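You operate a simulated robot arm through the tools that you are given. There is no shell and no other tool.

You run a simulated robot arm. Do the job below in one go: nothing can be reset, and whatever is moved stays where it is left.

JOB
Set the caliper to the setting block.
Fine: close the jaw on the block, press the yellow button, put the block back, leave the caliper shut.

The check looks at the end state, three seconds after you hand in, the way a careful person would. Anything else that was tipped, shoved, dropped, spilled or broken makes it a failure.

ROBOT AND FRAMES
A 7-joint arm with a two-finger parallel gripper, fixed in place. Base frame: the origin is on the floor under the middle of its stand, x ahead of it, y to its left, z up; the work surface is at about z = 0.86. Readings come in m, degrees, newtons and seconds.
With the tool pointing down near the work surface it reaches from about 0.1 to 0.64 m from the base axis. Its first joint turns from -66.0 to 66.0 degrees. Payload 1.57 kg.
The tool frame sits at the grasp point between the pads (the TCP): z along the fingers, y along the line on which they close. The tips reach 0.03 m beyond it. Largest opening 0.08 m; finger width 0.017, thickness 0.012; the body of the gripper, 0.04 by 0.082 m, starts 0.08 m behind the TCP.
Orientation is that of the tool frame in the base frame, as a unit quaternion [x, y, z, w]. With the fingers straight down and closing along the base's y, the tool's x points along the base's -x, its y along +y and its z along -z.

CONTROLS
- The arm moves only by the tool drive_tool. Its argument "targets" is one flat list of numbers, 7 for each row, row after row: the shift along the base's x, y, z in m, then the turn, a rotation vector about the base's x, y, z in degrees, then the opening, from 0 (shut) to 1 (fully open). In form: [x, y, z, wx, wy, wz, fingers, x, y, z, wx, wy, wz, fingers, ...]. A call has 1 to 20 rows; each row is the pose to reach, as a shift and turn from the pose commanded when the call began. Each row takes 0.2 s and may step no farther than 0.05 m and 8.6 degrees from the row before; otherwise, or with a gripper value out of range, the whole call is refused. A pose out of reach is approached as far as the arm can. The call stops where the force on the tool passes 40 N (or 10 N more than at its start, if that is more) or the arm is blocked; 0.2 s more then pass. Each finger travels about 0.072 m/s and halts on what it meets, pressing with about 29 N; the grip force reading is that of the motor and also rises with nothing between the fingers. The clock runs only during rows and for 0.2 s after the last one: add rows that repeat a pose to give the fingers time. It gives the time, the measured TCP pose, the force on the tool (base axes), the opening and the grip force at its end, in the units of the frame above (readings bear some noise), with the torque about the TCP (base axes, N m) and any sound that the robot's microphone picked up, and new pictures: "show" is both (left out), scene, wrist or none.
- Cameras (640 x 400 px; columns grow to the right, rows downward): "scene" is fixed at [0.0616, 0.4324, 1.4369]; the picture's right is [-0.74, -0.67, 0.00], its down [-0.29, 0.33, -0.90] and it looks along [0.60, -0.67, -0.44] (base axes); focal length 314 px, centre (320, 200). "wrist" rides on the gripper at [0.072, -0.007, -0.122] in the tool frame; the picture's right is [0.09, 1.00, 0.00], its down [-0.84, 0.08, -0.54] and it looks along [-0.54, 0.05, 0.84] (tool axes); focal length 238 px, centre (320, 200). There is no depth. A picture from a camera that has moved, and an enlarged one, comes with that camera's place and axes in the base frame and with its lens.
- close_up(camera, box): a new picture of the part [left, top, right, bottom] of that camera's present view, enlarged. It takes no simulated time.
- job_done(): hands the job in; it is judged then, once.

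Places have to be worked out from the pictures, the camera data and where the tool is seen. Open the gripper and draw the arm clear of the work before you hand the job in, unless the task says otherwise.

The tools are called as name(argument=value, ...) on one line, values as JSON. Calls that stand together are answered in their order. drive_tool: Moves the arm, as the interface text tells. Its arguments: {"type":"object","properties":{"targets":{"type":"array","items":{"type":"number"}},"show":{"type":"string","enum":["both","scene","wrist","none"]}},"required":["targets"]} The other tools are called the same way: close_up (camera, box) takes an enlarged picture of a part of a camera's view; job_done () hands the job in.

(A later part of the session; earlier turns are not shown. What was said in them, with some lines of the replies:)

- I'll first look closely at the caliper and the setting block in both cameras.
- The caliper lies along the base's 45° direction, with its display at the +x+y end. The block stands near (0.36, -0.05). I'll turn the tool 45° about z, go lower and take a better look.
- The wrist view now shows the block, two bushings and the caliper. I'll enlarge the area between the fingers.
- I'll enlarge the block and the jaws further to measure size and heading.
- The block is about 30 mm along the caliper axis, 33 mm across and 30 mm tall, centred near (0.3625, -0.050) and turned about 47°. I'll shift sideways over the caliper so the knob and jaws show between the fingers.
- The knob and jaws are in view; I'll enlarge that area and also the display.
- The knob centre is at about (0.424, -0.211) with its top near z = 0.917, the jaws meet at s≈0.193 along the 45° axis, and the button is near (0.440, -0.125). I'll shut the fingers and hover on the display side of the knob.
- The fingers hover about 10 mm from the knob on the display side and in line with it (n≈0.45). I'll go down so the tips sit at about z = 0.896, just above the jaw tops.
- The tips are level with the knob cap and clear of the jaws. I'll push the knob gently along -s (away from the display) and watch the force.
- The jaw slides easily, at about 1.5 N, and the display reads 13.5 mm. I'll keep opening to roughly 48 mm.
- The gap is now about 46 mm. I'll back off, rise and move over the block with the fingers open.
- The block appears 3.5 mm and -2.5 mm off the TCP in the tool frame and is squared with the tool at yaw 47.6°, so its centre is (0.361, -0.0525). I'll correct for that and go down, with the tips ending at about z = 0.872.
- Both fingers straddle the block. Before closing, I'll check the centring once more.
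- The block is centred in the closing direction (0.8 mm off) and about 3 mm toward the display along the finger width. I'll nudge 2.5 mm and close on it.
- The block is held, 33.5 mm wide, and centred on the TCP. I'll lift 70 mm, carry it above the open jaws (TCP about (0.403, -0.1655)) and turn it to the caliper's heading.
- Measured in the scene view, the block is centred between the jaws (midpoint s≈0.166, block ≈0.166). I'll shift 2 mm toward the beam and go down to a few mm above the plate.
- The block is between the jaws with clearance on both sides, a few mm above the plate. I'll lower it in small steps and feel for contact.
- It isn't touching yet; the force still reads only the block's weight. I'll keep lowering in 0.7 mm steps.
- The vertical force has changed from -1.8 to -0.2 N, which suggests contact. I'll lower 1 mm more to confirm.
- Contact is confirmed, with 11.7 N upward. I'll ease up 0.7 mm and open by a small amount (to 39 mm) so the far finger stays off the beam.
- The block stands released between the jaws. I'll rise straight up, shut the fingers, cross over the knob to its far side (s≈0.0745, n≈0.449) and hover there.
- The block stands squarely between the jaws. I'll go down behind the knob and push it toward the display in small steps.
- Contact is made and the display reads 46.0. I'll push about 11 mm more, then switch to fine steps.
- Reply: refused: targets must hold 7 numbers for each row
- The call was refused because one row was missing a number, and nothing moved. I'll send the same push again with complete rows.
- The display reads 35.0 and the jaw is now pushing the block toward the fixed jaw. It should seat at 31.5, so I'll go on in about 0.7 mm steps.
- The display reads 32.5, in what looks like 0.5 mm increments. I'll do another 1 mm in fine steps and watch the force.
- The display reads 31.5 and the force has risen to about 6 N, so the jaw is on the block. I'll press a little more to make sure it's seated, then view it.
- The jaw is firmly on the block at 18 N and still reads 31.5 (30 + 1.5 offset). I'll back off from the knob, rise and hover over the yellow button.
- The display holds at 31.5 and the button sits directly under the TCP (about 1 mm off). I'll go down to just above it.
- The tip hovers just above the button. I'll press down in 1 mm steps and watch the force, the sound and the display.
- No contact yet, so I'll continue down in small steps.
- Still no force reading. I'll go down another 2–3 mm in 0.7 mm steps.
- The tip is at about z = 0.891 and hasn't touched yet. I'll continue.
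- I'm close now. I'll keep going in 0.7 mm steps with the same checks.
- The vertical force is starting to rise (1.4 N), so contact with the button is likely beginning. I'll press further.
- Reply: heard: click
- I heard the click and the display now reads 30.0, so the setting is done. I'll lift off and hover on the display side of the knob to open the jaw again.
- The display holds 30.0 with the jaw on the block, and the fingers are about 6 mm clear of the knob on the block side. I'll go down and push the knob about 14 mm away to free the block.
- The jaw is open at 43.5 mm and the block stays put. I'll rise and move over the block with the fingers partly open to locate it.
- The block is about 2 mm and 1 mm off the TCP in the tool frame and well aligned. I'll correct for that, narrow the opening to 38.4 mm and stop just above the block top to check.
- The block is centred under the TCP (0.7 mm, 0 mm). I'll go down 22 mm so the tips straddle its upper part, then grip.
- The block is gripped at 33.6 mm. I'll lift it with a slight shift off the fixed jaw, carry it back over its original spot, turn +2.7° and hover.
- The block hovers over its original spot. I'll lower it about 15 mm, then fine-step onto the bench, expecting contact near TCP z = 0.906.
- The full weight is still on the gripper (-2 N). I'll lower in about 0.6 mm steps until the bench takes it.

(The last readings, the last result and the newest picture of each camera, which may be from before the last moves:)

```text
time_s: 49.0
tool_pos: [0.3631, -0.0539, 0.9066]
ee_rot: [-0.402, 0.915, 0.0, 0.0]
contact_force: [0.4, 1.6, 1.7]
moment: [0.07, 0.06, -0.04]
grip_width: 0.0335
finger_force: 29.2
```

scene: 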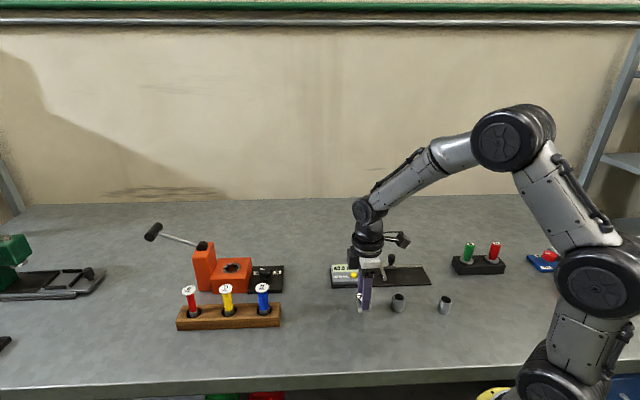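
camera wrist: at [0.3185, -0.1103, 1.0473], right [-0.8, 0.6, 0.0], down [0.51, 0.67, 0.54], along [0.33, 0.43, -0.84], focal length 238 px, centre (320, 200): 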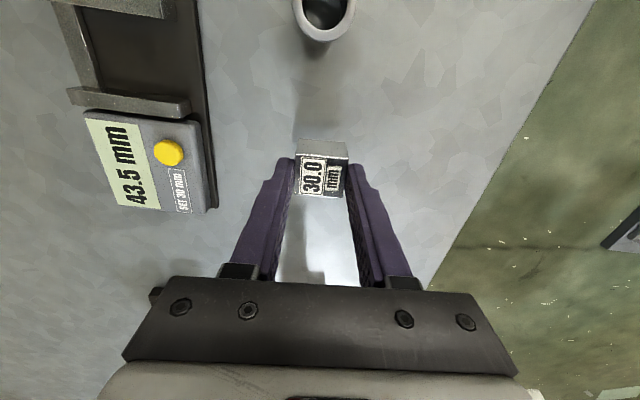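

The bench now supports the block: the force went from -2 to +1.7 N. I'll release it gently and rise straight up.

drive_tool(targets=[0, 0, 0, 0, 0, 0, 0.4, 0, 0, 0, 0, 0, 0, 0.55, 0, 0, 0, 0, 0, 0, 0.7, 0, 0, 0, 0, 0, 0, 0.7, 0, 0, 0.015, 0, 0, 0, 0.7, 0, 0, 0.05, 0, 0, 0, 0.7, 0, 0, 0.09, 0, 0, 0, 0.7, 0, 0, 0.09, 0, 0, 0, 0.7])

close_up(camera="scene", box=[310, 235, 470, 335])

close_up(camera="scene", box=[350, 290, 380, 322])

```text
time_s: 50.8
tool_pos: [0.3608, -0.0549, 0.9963]
ee_rot: [-0.402, 0.915, 0.0, 0.0]
contact_force: [0.0, 0.5, 0.0]
moment: [-0.01, -0.03, 0.0]
grip_width: 0.0559
finger_force: 0.0
camera wrist: at [0.3178, -0.112, 1.1194], right [-0.8, 0.6, 0.0], down [0.51, 0.67, 0.54], along [0.33, 0.43, -0.84], focal length 238 px, centre (320, 200)
```

scene: 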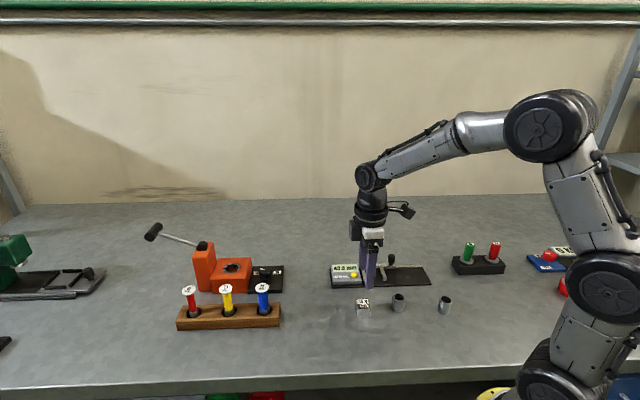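
wrist: 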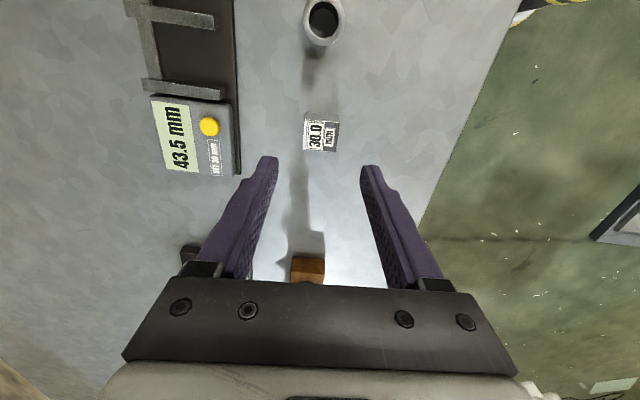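

```text
4.00 times, centred on (390, 285) of scene
camera zoom: at [0.0616, 0.4324, 1.4369], right [-0.74, -0.67, 0.0], down [-0.29, 0.33, -0.9], along [0.6, -0.67, -0.44], focal length 1255 px, centre (40, -140)
```

zoom: 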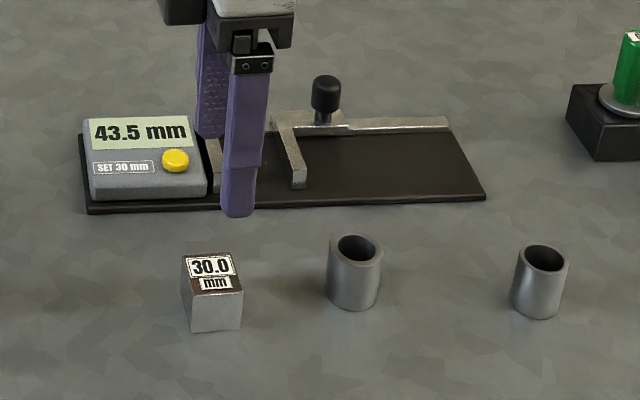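

```text
12.50 times, centred on (365, 306) of scene
camera zoom: at [0.0616, 0.4324, 1.4369], right [-0.74, -0.67, 0.0], down [-0.29, 0.33, -0.9], along [0.6, -0.67, -0.44], focal length 3921 px, centre (-242, -1125)
```

zoom: 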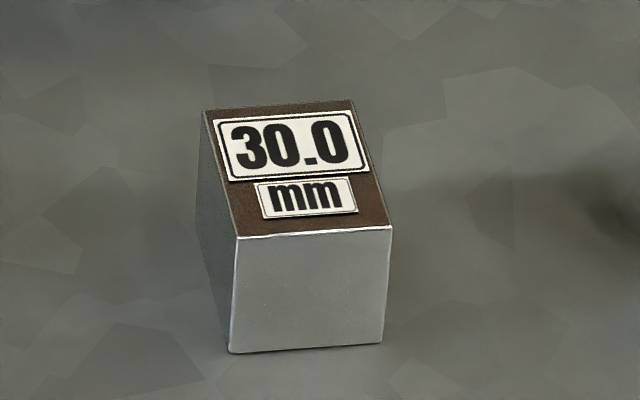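

The block is back within about 1 mm of where it was. Next I'll shut the fingers and move to the far side of the knob to close the jaw.

drive_tool(targets=[0.001, -0.03, 0, 0, 0, -0.5, 0.5, 0.002, -0.07, 0, 0, 0, -1, 0.2, 0.004, -0.11, 0, 0, 0, -1.5, 0, 0.005, -0.15, 0, 0, 0, -2, 0, 0.007, -0.19, 0, 0, 0, -2.7, 0, 0.0076, -0.2134, 0, 0, 0, -2.7, 0, 0.0076, -0.2134, -0.03, 0, 0, -2.7, 0, 0.0076, -0.2134, -0.03, 0, 0, -2.7, 0])

close_up(camera="scene", box=[330, 205, 430, 295])

```text
time_s: 52.6
tool_pos: [0.3698, -0.2663, 0.9669]
ee_rot: [-0.381, 0.925, 0.0, 0.0]
contact_force: [0.4, 1.2, -0.7]
moment: [0.01, -0.02, 0.0]
grip_width: 0.0
finger_force: 21.7
camera wrist: at [0.3233, -0.3209, 1.0907], right [-0.77, 0.64, 0.0], down [0.54, 0.64, 0.54], along [0.35, 0.42, -0.84], focal length 238 px, centre (320, 200)
```

scene: 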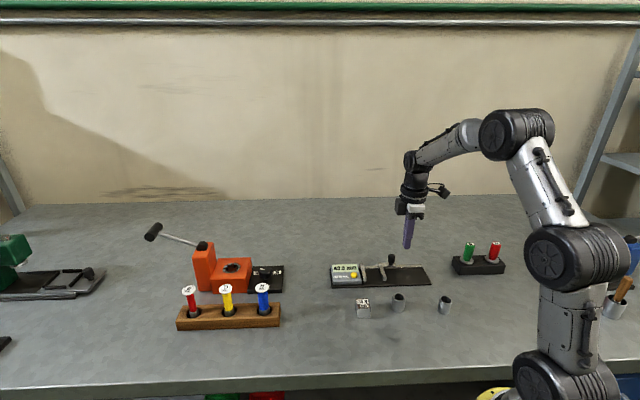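
wrist: 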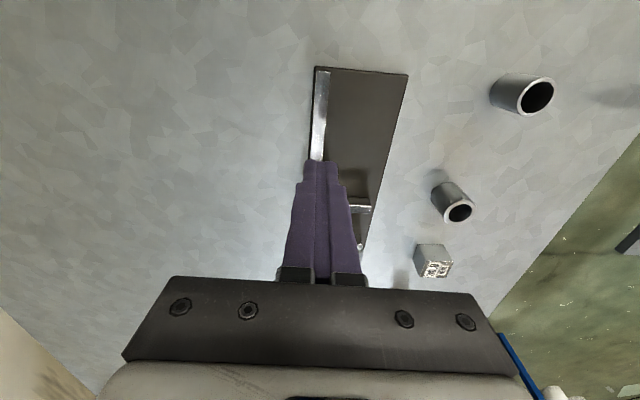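

```text
4.44 times, centred on (380, 250) of scene
camera zoom: at [0.0617, 0.4324, 1.4369], right [-0.74, -0.67, 0.0], down [-0.29, 0.33, -0.9], along [0.6, -0.67, -0.44], focal length 1394 px, centre (53, -22)
```

zoom: 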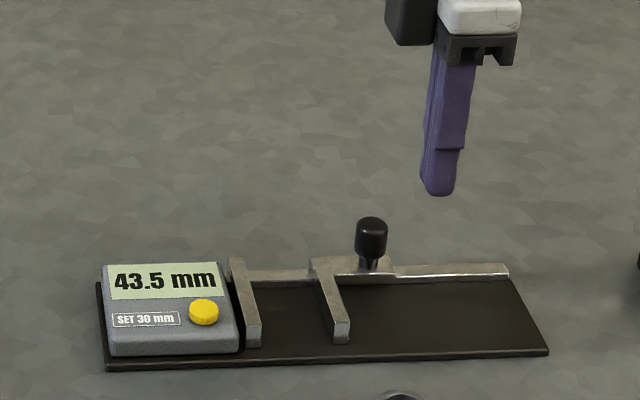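

The fingers are on the far side of the knob. I'll go down and push toward the display, stopping a few mm short of shut.

drive_tool(targets=[0, 0, -0.02, 0, 0, 0, 0, 0, 0, -0.0397, 0, 0, 0, 0, 0, 0, -0.0397, 0, 0, 0, 0, 0.004, 0.004, -0.0397, 0, 0, 0, 0, 0.008, 0.008, -0.0397, 0, 0, 0, 0, 0.011, 0.011, -0.0397, 0, 0, 0, 0, 0.0135, 0.0135, -0.0397, 0, 0, 0, 0, 0.0165, 0.0165, -0.0397, 0, 0, 0, 0, 0.0195, 0.0195, -0.0397, 0, 0, 0, 0, 0.0225, 0.0225, -0.0397, 0, 0, 0, 0, 0.0255, 0.0255, -0.0397, 0, 0, 0, 0, 0.0285, 0.0285, -0.0397, 0, 0, 0, 0, 0.0315, 0.0315, -0.0397, 0, 0, 0, 0, 0.0345, 0.0345, -0.0397, 0, 0, 0, 0, 0.037, 0.037, -0.0397, 0, 0, 0, 0, 0.0385, 0.0385, -0.0397, 0, 0, 0, 0, 0.0385, 0.0385, -0.0397, 0, 0, 0, 0], show="scene")

close_up(camera="scene", box=[320, 215, 420, 295])

```text
time_s: 56.2
tool_pos: [0.4094, -0.2279, 0.9265]
ee_rot: [-0.381, 0.924, 0.0, 0.0]
contact_force: [0.6, 0.3, -0.5]
moment: [-0.02, -0.02, 0.01]
grip_width: 0.0
finger_force: 21.8
```

scene: 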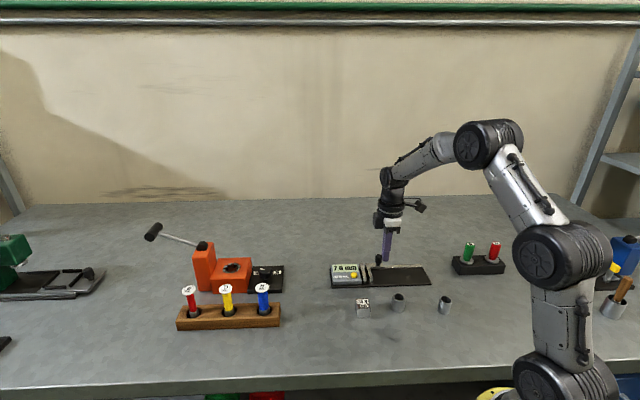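

```text
5.00 times, centred on (370, 255) of scene
camera zoom: at [0.0616, 0.4324, 1.4369], right [-0.74, -0.67, 0.0], down [-0.29, 0.33, -0.9], along [0.6, -0.67, -0.44], focal length 1568 px, centre (70, -75)
```

zoom: 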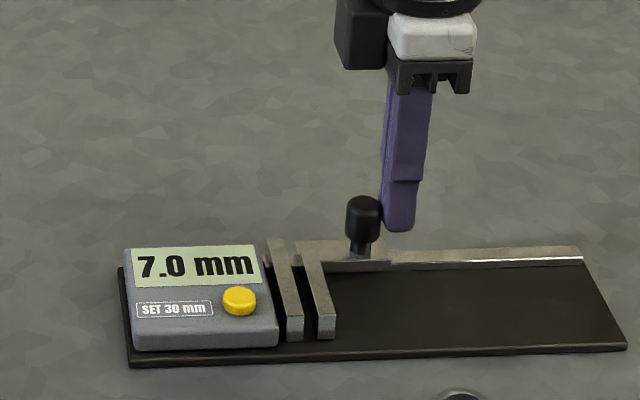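

The display reads 7.0. I'll push another 6 mm in 1 mm steps.

drive_tool(targets=[0.001, 0.001, 0, 0, 0, 0, 0, 0.002, 0.002, 0, 0, 0, 0, 0, 0.003, 0.003, 0, 0, 0, 0, 0, 0.0037, 0.0037, 0, 0, 0, 0, 0, 0.0043, 0.0043, 0, 0, 0, 0, 0, 0.0043, 0.0043, 0, 0, 0, 0, 0], show="none")

close_up(camera="scene", box=[320, 215, 420, 295])

```text
time_s: 57.6
tool_pos: [0.4126, -0.2233, 0.9272]
ee_rot: [-0.381, 0.924, 0.0, 0.0]
contact_force: [-0.6, -0.5, 1.0]
moment: [-0.02, -0.01, -0.02]
grip_width: 0.0003
finger_force: 21.6
```

```text
5.00 times, centred on (370, 255) of scene
camera zoom: at [0.0616, 0.4324, 1.4369], right [-0.74, -0.67, 0.0], down [-0.29, 0.33, -0.9], along [0.6, -0.67, -0.44], focal length 1568 px, centre (70, -75)
```

zoom: 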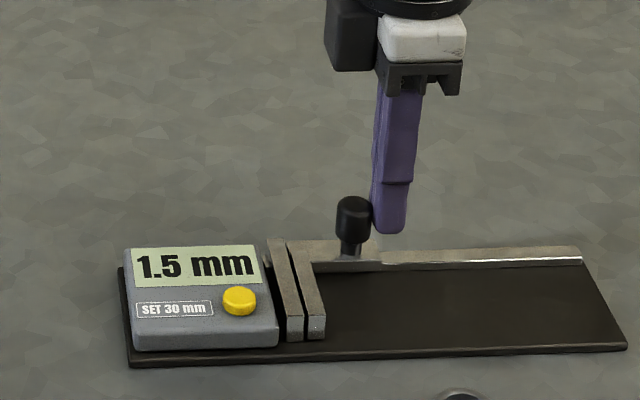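

The display reads 1.5. I'll take up the last 1.5 mm in fine steps and watch for the force to rise at the stop.

drive_tool(targets=[0.0004, 0.0004, 0, 0, 0, 0, 0, 0.0008, 0.0008, 0, 0, 0, 0, 0, 0.0011, 0.0011, 0, 0, 0, 0, 0, 0.0011, 0.0011, 0, 0, 0, 0, 0], show="none")

close_up(camera="scene", box=[320, 215, 420, 295])

```text
time_s: 58.6
tool_pos: [0.4142, -0.2241, 0.9263]
ee_rot: [-0.382, 0.924, 0.0, 0.0]
contact_force: [-2.2, -0.5, 0.7]
moment: [-0.01, 0.02, 0.01]
grip_width: 0.0
finger_force: 21.1
```

```text
5.00 times, centred on (370, 255) of scene
camera zoom: at [0.0616, 0.4324, 1.4369], right [-0.74, -0.67, 0.0], down [-0.29, 0.33, -0.9], along [0.6, -0.67, -0.44], focal length 1568 px, centre (70, -75)
```

zoom: 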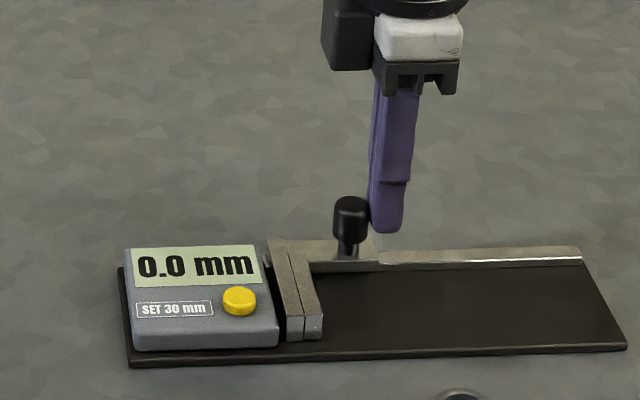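

The display reads 0.0 and the jaws are together. I'll give it a slight further press to make sure it's fully shut.

drive_tool(targets=[0.0003, 0.0003, 0, 0, 0, 0, 0, 0.0006, 0.0006, 0, 0, 0, 0, 0, 0.0006, 0.0006, 0, 0, 0, 0, 0], show="none")

close_up(camera="scene", box=[350, 245, 385, 290])

```text
time_s: 59.4
tool_pos: [0.4145, -0.2226, 0.9267]
ee_rot: [-0.382, 0.924, 0.001, 0.0]
contact_force: [-4.1, -8.3, -0.6]
moment: [-0.12, 0.16, 0.0]
grip_width: 0.0001
finger_force: 21.2
```

```text
8.89 times, centred on (368, 268) of scene
camera zoom: at [0.0615, 0.4322, 1.437], right [-0.74, -0.67, 0.0], down [-0.29, 0.33, -0.9], along [0.6, -0.67, -0.44], focal length 2788 px, centre (-102, -400)
```

zoom: 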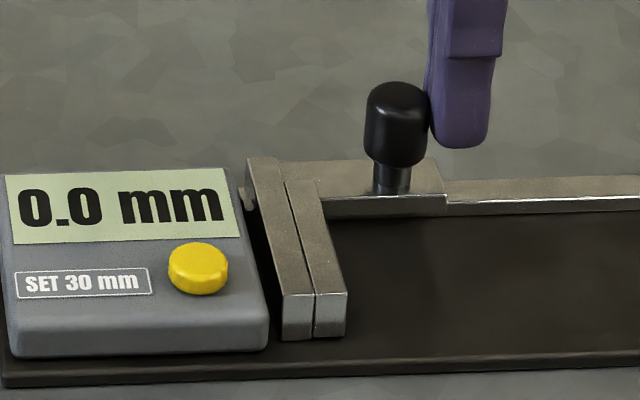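

The jaws are shut (about 9 N at the stop) and the display reads 0.0. I'll back off the knob, rise, open the gripper and draw the arm clear.

drive_tool(targets=[-0.003, -0.003, 0, 0, 0, 0, 0, -0.008, -0.008, 0, 0, 0, 0, 0, -0.009, -0.009, 0.03, 0, 0, 0, 0, -0.009, -0.009, 0.07, 0, 0, 0, 0, -0.02, -0.02, 0.11, 0, 0, 0, 0.3, -0.04, -0.03, 0.15, 0, 0, 0, 0.7, -0.06, -0.03, 0.19, 0, 0, 0, 1, -0.06, -0.03, 0.21, 0, 0, 0, 1, -0.06, -0.03, 0.21, 0, 0, 0, 1])

close_up(camera="scene", box=[310, 235, 470, 335])

```text
time_s: 61.4
tool_pos: [0.3545, -0.2506, 1.1396]
ee_rot: [-0.38, 0.925, 0.0, 0.0]
contact_force: [0.6, -0.4, -0.2]
moment: [-0.01, -0.02, -0.01]
grip_width: 0.0801
finger_force: 0.0
camera wrist: at [0.3087, -0.3058, 1.263], right [-0.77, 0.64, 0.0], down [0.54, 0.64, 0.54], along [0.35, 0.42, -0.84], focal length 238 px, centre (320, 200)
```

scene: 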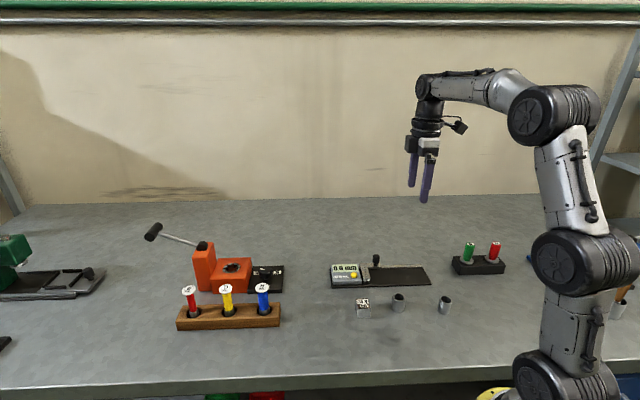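
wrist: 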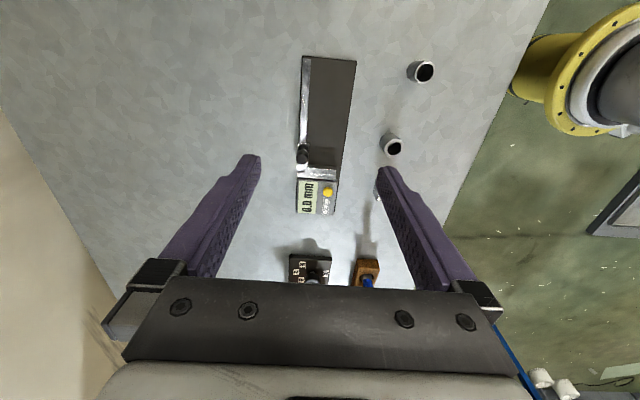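

```text
4.00 times, centred on (390, 285) of scene
camera zoom: at [0.0616, 0.4324, 1.4369], right [-0.74, -0.67, 0.0], down [-0.29, 0.33, -0.9], along [0.6, -0.67, -0.44], focal length 1255 px, centre (40, -140)
```

zoom: 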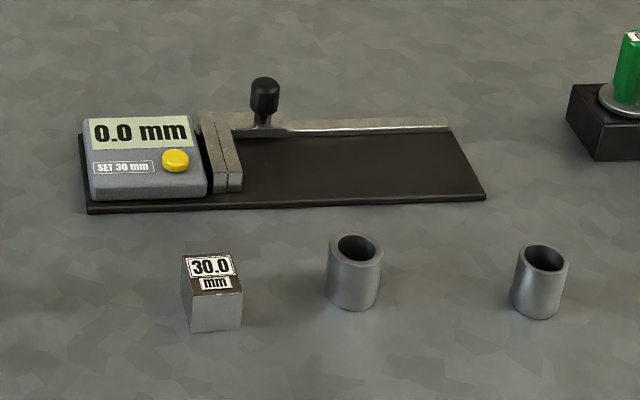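

The caliper is shut and reads 0.0 mm. The block is back on its original spot, nothing else has moved, and the arm is clear with the gripper open, so I'm handing in the job.

job_done()

```text
The job is handed in.
```

The caliper is set to the block and handed in. With the jaw closed on the 30 mm block it read 31.5 mm. I pressed the yellow button, heard the click, and the display changed to 30.0 mm.

- **Block:** it's back on the bench within about 1 mm of where it started, judged from the pictures.
- **Caliper:** the jaws are fully shut and it reads 0.0 mm. It hasn't shifted on the bench.
- **Everything else:** nothing else was touched, and the last pictures show the other items near the caliper where they were.
- **Arm:** it's drawn clear with the gripper open.
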